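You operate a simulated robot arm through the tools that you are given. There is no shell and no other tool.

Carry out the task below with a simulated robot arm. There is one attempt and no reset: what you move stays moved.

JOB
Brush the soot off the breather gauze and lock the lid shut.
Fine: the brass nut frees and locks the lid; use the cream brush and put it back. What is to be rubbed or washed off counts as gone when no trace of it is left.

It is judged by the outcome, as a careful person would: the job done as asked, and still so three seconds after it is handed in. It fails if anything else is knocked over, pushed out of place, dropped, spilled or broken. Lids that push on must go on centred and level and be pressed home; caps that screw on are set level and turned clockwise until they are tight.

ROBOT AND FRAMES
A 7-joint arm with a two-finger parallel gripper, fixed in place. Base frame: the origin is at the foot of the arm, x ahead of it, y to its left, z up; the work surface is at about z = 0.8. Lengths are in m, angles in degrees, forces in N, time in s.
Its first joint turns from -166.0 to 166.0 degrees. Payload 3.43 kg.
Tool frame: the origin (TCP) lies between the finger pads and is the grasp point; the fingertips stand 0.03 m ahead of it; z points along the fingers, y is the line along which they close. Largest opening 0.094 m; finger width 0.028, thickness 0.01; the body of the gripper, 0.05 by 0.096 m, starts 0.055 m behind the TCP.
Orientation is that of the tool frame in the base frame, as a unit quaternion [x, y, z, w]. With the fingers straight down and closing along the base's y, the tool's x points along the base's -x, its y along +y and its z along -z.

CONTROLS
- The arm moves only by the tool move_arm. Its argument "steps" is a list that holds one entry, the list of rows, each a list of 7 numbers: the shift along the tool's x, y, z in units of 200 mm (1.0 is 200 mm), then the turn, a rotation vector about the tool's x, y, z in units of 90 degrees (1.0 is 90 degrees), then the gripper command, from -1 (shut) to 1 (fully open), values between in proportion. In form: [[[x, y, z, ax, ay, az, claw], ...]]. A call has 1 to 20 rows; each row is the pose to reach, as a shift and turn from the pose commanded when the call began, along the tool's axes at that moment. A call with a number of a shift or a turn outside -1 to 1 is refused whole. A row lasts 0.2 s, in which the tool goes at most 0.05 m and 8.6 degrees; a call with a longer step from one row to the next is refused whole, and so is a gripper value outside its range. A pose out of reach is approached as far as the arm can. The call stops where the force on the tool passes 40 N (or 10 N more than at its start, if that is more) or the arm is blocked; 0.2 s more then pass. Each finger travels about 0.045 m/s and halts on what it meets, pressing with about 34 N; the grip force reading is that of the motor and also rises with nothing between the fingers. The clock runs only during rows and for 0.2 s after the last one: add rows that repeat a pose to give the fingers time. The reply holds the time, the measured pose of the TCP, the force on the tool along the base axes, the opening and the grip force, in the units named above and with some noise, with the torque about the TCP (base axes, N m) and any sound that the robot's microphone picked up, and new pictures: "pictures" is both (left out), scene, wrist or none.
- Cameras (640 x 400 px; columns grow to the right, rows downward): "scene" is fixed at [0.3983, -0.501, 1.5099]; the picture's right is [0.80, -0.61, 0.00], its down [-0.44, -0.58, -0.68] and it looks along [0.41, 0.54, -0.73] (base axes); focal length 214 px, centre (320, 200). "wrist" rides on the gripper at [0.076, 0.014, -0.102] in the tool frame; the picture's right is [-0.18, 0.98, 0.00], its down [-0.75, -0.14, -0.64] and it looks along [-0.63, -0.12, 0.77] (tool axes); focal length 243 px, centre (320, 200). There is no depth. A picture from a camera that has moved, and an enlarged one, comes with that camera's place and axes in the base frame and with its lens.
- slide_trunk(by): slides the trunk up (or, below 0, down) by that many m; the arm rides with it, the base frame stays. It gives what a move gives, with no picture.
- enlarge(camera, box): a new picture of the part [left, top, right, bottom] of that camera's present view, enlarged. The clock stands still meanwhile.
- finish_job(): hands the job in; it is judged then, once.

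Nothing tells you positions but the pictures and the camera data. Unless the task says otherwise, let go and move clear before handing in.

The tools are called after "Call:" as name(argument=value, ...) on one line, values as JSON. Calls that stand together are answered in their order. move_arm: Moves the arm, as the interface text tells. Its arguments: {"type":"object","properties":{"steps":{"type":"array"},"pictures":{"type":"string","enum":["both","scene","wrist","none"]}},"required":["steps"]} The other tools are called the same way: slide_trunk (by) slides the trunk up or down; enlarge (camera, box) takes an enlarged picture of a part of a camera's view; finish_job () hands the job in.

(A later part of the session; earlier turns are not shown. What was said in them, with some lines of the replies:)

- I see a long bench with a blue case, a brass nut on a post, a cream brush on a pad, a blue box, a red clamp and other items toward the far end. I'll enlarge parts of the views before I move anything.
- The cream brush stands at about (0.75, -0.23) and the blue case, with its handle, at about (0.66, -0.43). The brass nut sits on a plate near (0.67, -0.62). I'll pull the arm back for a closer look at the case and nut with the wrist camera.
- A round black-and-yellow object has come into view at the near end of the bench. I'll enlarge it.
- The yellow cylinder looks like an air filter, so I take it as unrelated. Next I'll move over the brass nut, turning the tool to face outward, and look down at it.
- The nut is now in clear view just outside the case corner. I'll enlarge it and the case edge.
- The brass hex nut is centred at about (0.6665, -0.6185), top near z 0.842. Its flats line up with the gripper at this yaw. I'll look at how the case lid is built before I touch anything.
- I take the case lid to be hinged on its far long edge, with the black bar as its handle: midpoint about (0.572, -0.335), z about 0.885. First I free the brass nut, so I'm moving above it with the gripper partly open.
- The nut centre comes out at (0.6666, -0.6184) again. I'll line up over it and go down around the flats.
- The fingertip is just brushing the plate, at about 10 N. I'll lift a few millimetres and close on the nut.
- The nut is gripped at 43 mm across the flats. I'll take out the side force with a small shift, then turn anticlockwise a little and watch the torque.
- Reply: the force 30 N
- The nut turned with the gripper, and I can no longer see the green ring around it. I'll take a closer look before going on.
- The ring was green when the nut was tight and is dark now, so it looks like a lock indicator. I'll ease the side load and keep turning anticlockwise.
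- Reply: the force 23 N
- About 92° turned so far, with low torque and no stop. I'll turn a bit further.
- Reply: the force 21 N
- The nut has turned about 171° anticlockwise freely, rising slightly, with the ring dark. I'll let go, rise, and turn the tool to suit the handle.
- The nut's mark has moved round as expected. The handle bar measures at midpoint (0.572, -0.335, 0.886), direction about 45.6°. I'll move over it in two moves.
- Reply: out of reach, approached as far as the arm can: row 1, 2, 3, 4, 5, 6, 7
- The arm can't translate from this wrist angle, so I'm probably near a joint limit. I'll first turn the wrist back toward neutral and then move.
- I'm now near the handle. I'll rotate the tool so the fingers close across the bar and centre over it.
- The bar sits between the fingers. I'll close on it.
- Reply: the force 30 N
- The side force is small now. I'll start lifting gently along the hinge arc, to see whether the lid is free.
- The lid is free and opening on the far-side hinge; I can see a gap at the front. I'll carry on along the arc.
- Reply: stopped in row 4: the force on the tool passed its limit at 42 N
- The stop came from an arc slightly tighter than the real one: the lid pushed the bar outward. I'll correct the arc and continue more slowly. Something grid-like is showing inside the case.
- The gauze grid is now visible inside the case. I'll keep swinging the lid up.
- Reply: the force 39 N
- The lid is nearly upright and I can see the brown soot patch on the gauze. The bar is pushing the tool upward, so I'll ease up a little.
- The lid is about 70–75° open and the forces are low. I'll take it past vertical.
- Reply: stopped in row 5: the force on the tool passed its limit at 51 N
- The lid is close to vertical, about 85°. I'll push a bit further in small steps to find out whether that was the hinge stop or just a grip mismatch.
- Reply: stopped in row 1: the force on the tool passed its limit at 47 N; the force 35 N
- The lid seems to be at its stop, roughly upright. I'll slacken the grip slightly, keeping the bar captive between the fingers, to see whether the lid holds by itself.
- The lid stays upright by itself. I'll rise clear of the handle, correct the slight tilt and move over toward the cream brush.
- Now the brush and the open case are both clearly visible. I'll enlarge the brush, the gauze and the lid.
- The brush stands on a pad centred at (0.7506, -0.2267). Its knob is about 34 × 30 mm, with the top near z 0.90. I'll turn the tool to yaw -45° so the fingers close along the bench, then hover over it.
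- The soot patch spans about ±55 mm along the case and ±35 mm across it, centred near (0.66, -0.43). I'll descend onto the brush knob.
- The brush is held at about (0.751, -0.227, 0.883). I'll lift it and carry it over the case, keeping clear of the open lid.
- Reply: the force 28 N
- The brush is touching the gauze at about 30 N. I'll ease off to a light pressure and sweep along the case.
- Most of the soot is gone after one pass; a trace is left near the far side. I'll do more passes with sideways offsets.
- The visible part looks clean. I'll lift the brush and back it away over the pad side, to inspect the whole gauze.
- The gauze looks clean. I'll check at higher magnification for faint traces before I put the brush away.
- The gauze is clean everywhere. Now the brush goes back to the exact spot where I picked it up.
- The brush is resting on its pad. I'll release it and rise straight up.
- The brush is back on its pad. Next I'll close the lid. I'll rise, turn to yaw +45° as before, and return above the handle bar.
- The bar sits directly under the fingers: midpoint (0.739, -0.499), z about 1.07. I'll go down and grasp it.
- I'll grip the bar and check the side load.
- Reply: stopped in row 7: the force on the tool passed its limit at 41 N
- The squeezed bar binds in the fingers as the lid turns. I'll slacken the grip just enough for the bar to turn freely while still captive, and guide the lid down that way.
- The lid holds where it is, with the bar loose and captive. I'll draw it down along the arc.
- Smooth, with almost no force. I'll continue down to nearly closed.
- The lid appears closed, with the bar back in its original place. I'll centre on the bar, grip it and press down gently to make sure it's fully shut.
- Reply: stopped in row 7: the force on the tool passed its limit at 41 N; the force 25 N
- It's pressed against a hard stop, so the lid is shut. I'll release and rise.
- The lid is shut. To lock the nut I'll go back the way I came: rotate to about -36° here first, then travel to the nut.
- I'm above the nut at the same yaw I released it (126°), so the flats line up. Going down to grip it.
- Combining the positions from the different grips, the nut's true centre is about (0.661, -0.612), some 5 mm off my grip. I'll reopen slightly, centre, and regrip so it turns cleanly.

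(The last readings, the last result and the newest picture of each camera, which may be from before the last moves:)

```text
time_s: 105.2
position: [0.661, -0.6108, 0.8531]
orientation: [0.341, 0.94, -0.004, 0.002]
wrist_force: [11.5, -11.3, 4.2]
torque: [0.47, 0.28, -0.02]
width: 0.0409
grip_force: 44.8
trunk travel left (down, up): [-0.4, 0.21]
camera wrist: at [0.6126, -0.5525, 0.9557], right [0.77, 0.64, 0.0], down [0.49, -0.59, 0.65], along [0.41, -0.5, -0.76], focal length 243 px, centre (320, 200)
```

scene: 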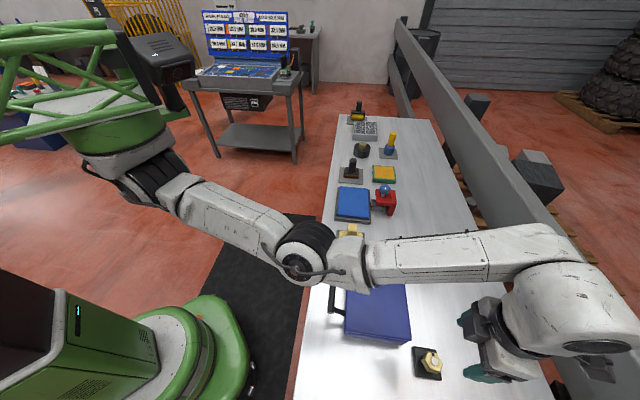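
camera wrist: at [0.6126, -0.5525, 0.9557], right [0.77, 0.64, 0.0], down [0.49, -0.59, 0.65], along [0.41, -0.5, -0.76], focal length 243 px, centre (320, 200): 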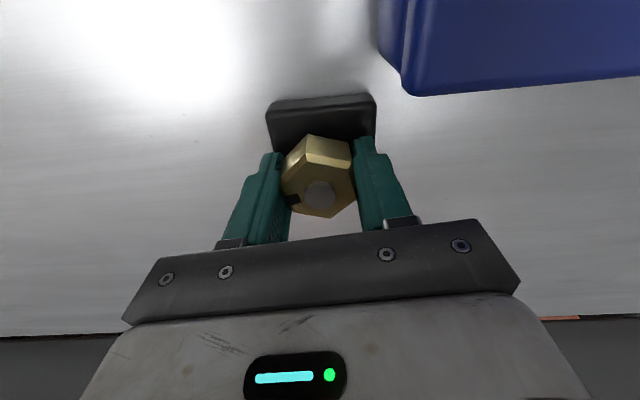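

Not yet green. I'll continue clockwise in small steps.

Call:
move_arm(steps=[[[0.005, 0, 0, 0, 0, 0.05, -1], [0.005, 0, 0, 0, 0, 0.1, -1], [0.005, 0, 0, 0, 0, 0.15, -1], [0.005, 0, 0, 0, 0, 0.15, -1]]], pictures="wrist")

```text
time_s: 106.2
position: [0.6612, -0.6104, 0.8527]
orientation: [0.448, 0.894, -0.002, 0.001]
wrist_force: [17.9, -12.7, 5.8]
torque: [-0.15, -0.32, -0.09]
width: 0.0408
grip_force: 44.7
trunk travel left (down, up): [-0.4, 0.21]
camera wrist: at [0.6272, -0.5419, 0.9553], right [0.9, 0.44, 0.0], down [0.34, -0.68, 0.65], along [0.28, -0.58, -0.76], focal length 243 px, centre (320, 200)
```

wrist: 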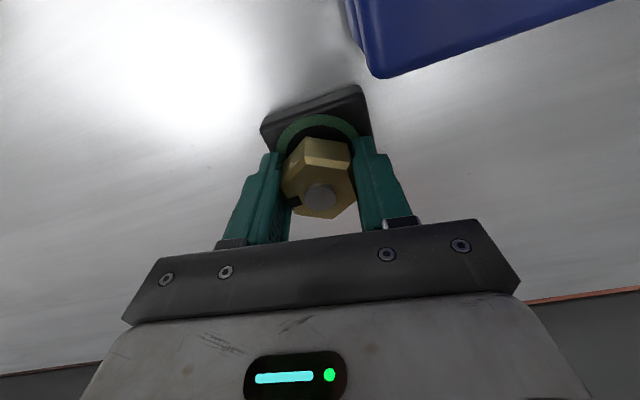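

The green ring is back. I'll turn a little more until it resists, to make sure it's tight.

Call:
move_arm(steps=[[[0.005, 0, 0, 0, 0, 0.04, -1], [0.005, 0, 0, 0, 0, 0.08, -1], [0.005, 0, 0, 0, 0, 0.12, -1], [0.005, 0, 0, 0, 0, 0.12, -1]]], pictures="wrist")

```text
time_s: 107.2
position: [0.6601, -0.6108, 0.8524]
orientation: [0.53, 0.848, -0.003, 0.003]
wrist_force: [23.8, -13.7, 8.1]
torque: [0.1, 0.1, 0.03]
width: 0.0409
grip_force: 44.7
trunk travel left (down, up): [-0.4, 0.21]
camera wrist: at [0.6405, -0.5359, 0.955], right [0.96, 0.26, 0.0], down [0.2, -0.73, 0.65], along [0.17, -0.62, -0.76], focal length 243 px, centre (320, 200)
```

wrist: 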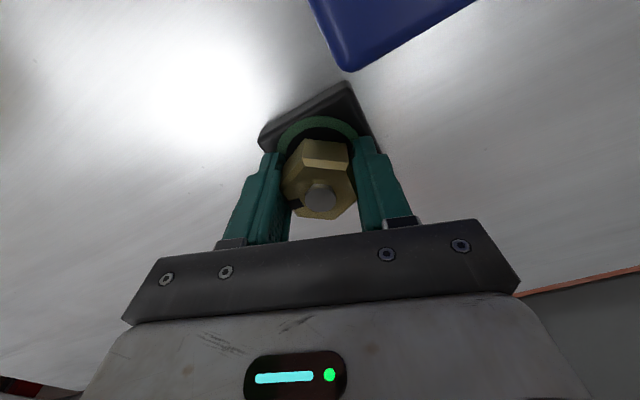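

Call:
move_arm(steps=[[[-0.012, 0.008, 0, 0, 0, 0.0, -1], [-0.012, 0.008, 0, 0, 0, 0.04, -1], [-0.012, 0.008, 0, 0, 0, 0.08, -1], [-0.012, 0.008, 0, 0, 0, 0.12, -1], [-0.012, 0.008, 0, 0, 0, 0.12, -1]]], pictures="wrist")

Call:
enlarge(camera="wrist", box=[240, 70, 400, 230])

```text
time_s: 108.4
position: [0.6623, -0.6095, 0.8524]
orientation: [0.609, 0.793, -0.002, 0.0]
wrist_force: [5.4, 4.4, 12.9]
torque: [0.23, 0.17, 0.26]
width: 0.0402
grip_force: 45.1
trunk travel left (down, up): [-0.4, 0.21]
camera wrist: at [0.6558, -0.5344, 0.9547], right [1.0, 0.08, 0.0], down [0.06, -0.76, 0.65], along [0.05, -0.64, -0.76], focal length 243 px, centre (320, 200)
```

wrist: 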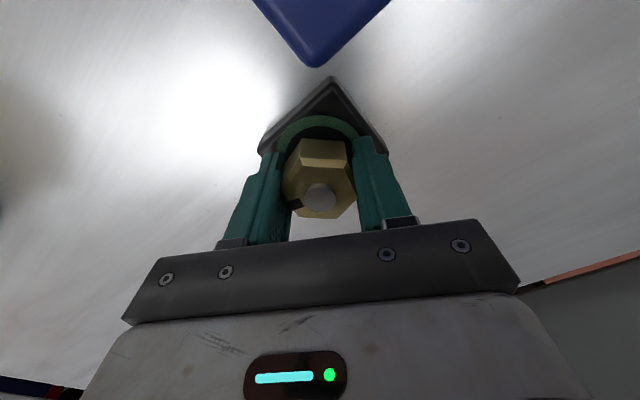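

```text
2.50 times, centred on (320, 150) of wrist
camera zoom: at [0.6558, -0.5344, 0.9547], right [1.0, 0.08, 0.0], down [0.06, -0.76, 0.65], along [0.05, -0.64, -0.76], focal length 606 px, centre (320, 325)
```

zoom: 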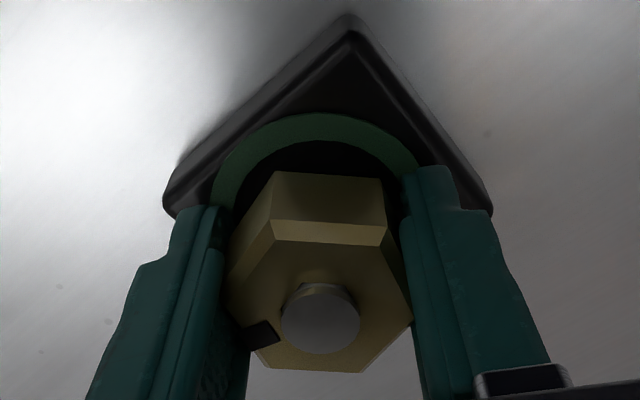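

The nut now resists: torque has risen and the fingers are slipping round it, with the ring green. I'll let go, rise, and compare the mark with its starting position.

Call:
move_arm(steps=[[[0, 0, 0, 0, 0, 0, -0.3], [0, 0, 0, 0, 0, 0, 0.2], [0, 0, 0, 0, 0, 0, 0.4], [0, 0, 0, 0, 0, 0, 0.4], [0, 0, 0, 0, 0, 0, 0.4], [0, 0, -0.15, 0, 0, 0, 0.4], [0, 0, -0.35, 0, 0, 0, 0.4], [0, 0, -0.55, 0, 0, -0.08, 0.4], [0, 0, -0.75, 0, 0, -0.16, 0.4], [0, 0, -0.9, 0, 0, -0.25, 0.4], [0, 0, -0.9, 0, 0, -0.34, 0.4]]], pictures="both")

Call:
enlarge(camera="wrist", box=[270, 40, 370, 140])

Call:
enlarge(camera="scene", box=[390, 330, 470, 390])

```text
time_s: 110.8
position: [0.6627, -0.6106, 1.0333]
orientation: [0.377, 0.926, -0.002, 0.0]
wrist_force: [-1.0, 0.9, 0.6]
torque: [0.0, 0.03, 0.01]
width: 0.0659
grip_force: 0.0
trunk travel left (down, up): [-0.4, 0.21]
camera wrist: at [0.618, -0.5474, 1.1359], right [0.82, 0.58, 0.0], down [0.44, -0.62, 0.64], along [0.37, -0.53, -0.76], focal length 243 px, centre (320, 200)
```

scene: 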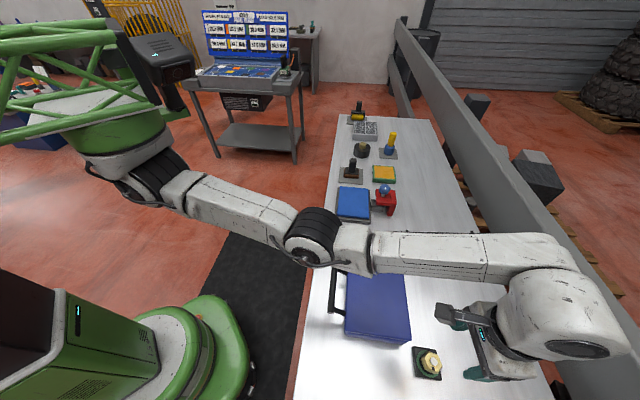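
wrist: 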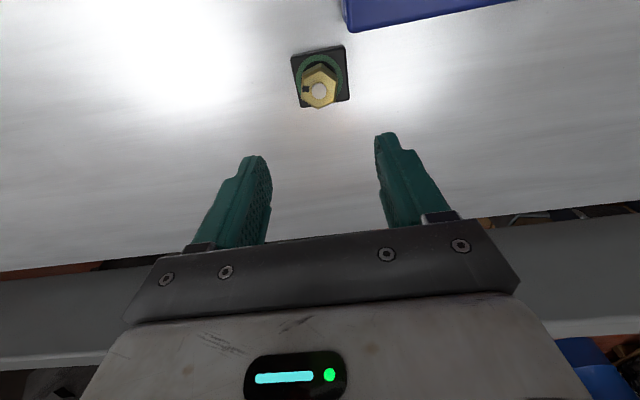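

```text
4.00 times, centred on (320, 90) of wrist
camera zoom: at [0.618, -0.5474, 1.1359], right [0.82, 0.58, 0.0], down [0.44, -0.62, 0.64], along [0.37, -0.53, -0.76], focal length 970 px, centre (320, 640)
```

zoom: 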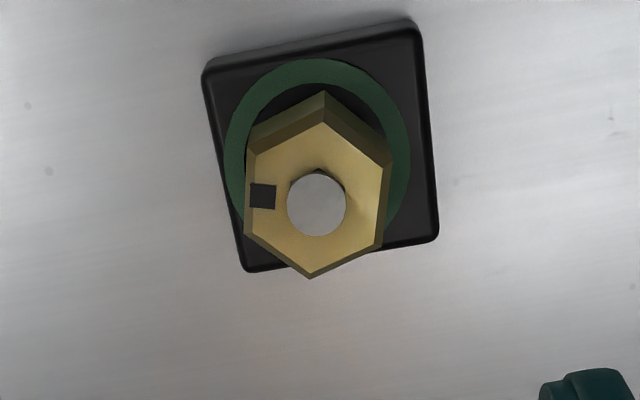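

```text
6.67 times, centred on (430, 360) of scene
camera zoom: at [0.3983, -0.501, 1.5099], right [0.8, -0.61, 0.0], down [-0.44, -0.58, -0.68], along [0.41, 0.54, -0.73], focal length 1430 px, centre (-413, -867)
```

zoom: 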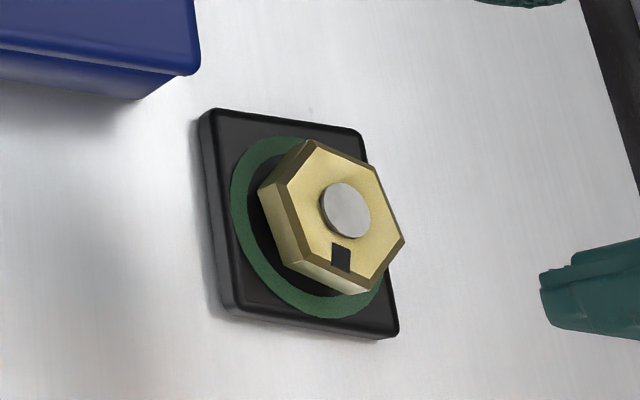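

The nut stopped about 15° further clockwise than where it began, with the green ring fully showing, so it's tight. I'll back the arm up and away, then check the lid, brush and surroundings.

Call:
move_arm(steps=[[[0.0, 0.0, -0.2, 0, 0, 0, 0.4], [0.1, 0.1, -0.4, 0, 0, 0, 0.4], [0.25, 0.2, -0.5, 0, 0, 0, 0.4], [0.4, 0.3, -0.6, 0, 0, 0, 0.4], [0.55, 0.4, -0.7, 0, 0, -0.05, 0.4], [0.7, 0.5, -0.75, 0, 0, -0.1, 0.4], [0.85, 0.6, -0.75, 0, 0, -0.15, 0.4], [1.0, 0.7, -0.75, 0, 0, -0.2, 0.4]]], pictures="both")

Call:
enlarge(camera="scene", box=[320, 255, 450, 385])

Call:
enlarge(camera="scene", box=[320, 170, 420, 270])

```text
time_s: 112.6
position: [0.6176, -0.3688, 1.1816]
orientation: [0.227, 0.974, -0.001, 0.001]
wrist_force: [0.3, 0.0, -0.1]
torque: [0.02, 0.0, -0.03]
width: 0.0658
grip_force: 0.0
trunk travel left (down, up): [-0.4, 0.21]
camera wrist: at [0.5566, -0.3234, 1.2835], right [0.6, 0.8, 0.0], down [0.61, -0.46, 0.64], along [0.51, -0.39, -0.77], focal length 243 px, centre (320, 200)
```

scene: 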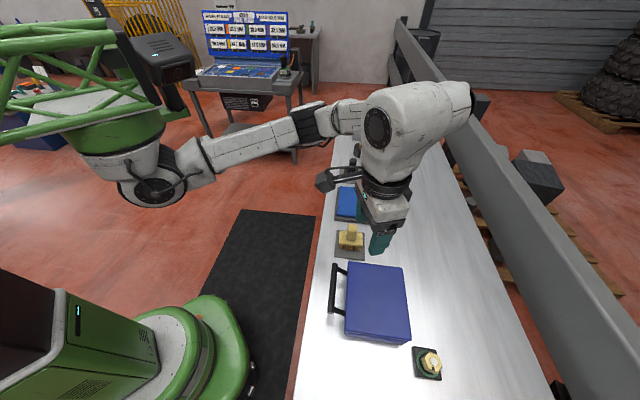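
wrist: 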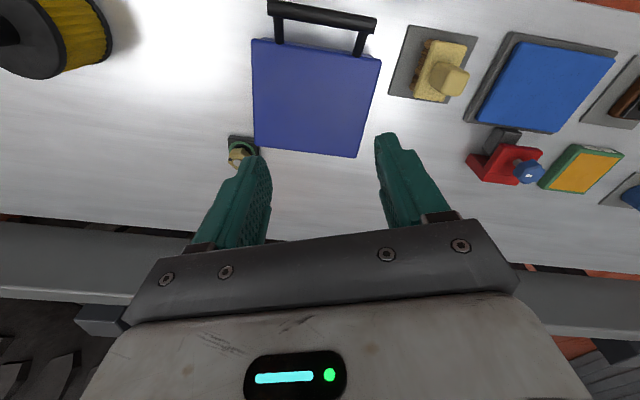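

```text
3.08 times, centred on (385, 320) of scene
camera zoom: at [0.3983, -0.501, 1.5099], right [0.8, -0.61, 0.0], down [-0.44, -0.58, -0.68], along [0.41, 0.54, -0.73], focal length 660 px, centre (120, -169)
```

zoom: 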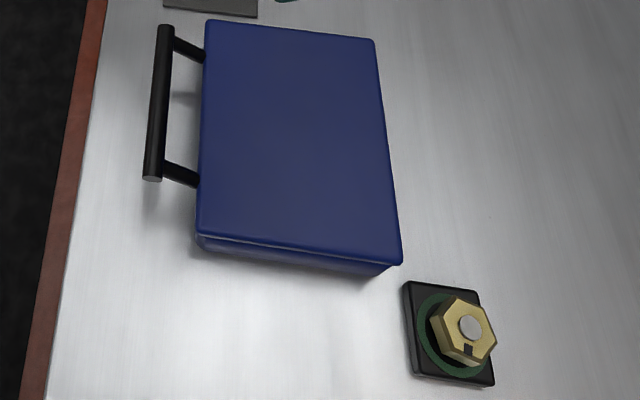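

```text
4.00 times, centred on (370, 220) of scene
camera zoom: at [0.3983, -0.501, 1.5099], right [0.8, -0.61, 0.0], down [-0.44, -0.58, -0.68], along [0.41, 0.54, -0.73], focal length 858 px, centre (120, 120)
```

zoom: 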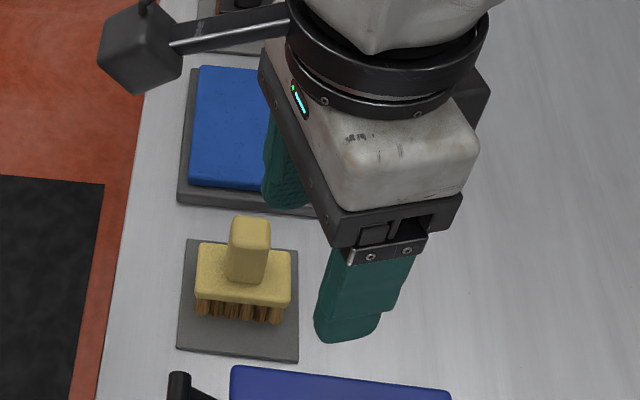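

Everything checks out:
- **Gauze:** no trace of soot left when I inspected it before closing the lid.
- **Lid:** shut.
- **Brass nut:** turned clockwise until it stopped, with the green ring showing.
- **Brush:** back on its pad.
- **Surroundings:** nothing else looks disturbed, and the gripper is empty and clear.

I'm handing in the job.

Call:
finish_job()

```text
The job is handed in.
```

I brushed the soot off the breather gauze, shut the lid and locked it with the brass nut, then handed the job in.

- **Gauze:** I swept it in three passes with the cream brush. Enlarged pictures of the whole grid showed no trace of soot before I closed the lid.
- **Lid:** I lowered it by its handle and pressed it down until it met a hard stop.
- **Nut:** I turned it clockwise until it would go no further, about 15° past where it started. Its green ring is showing again, as it was at the start. I did not pull on the handle afterwards to test the lock.
- **Brush:** It is back on its pad where I picked it up.

The last pictures showed nothing else moved or knocked over, and the gripper was empty and clear when I handed in.
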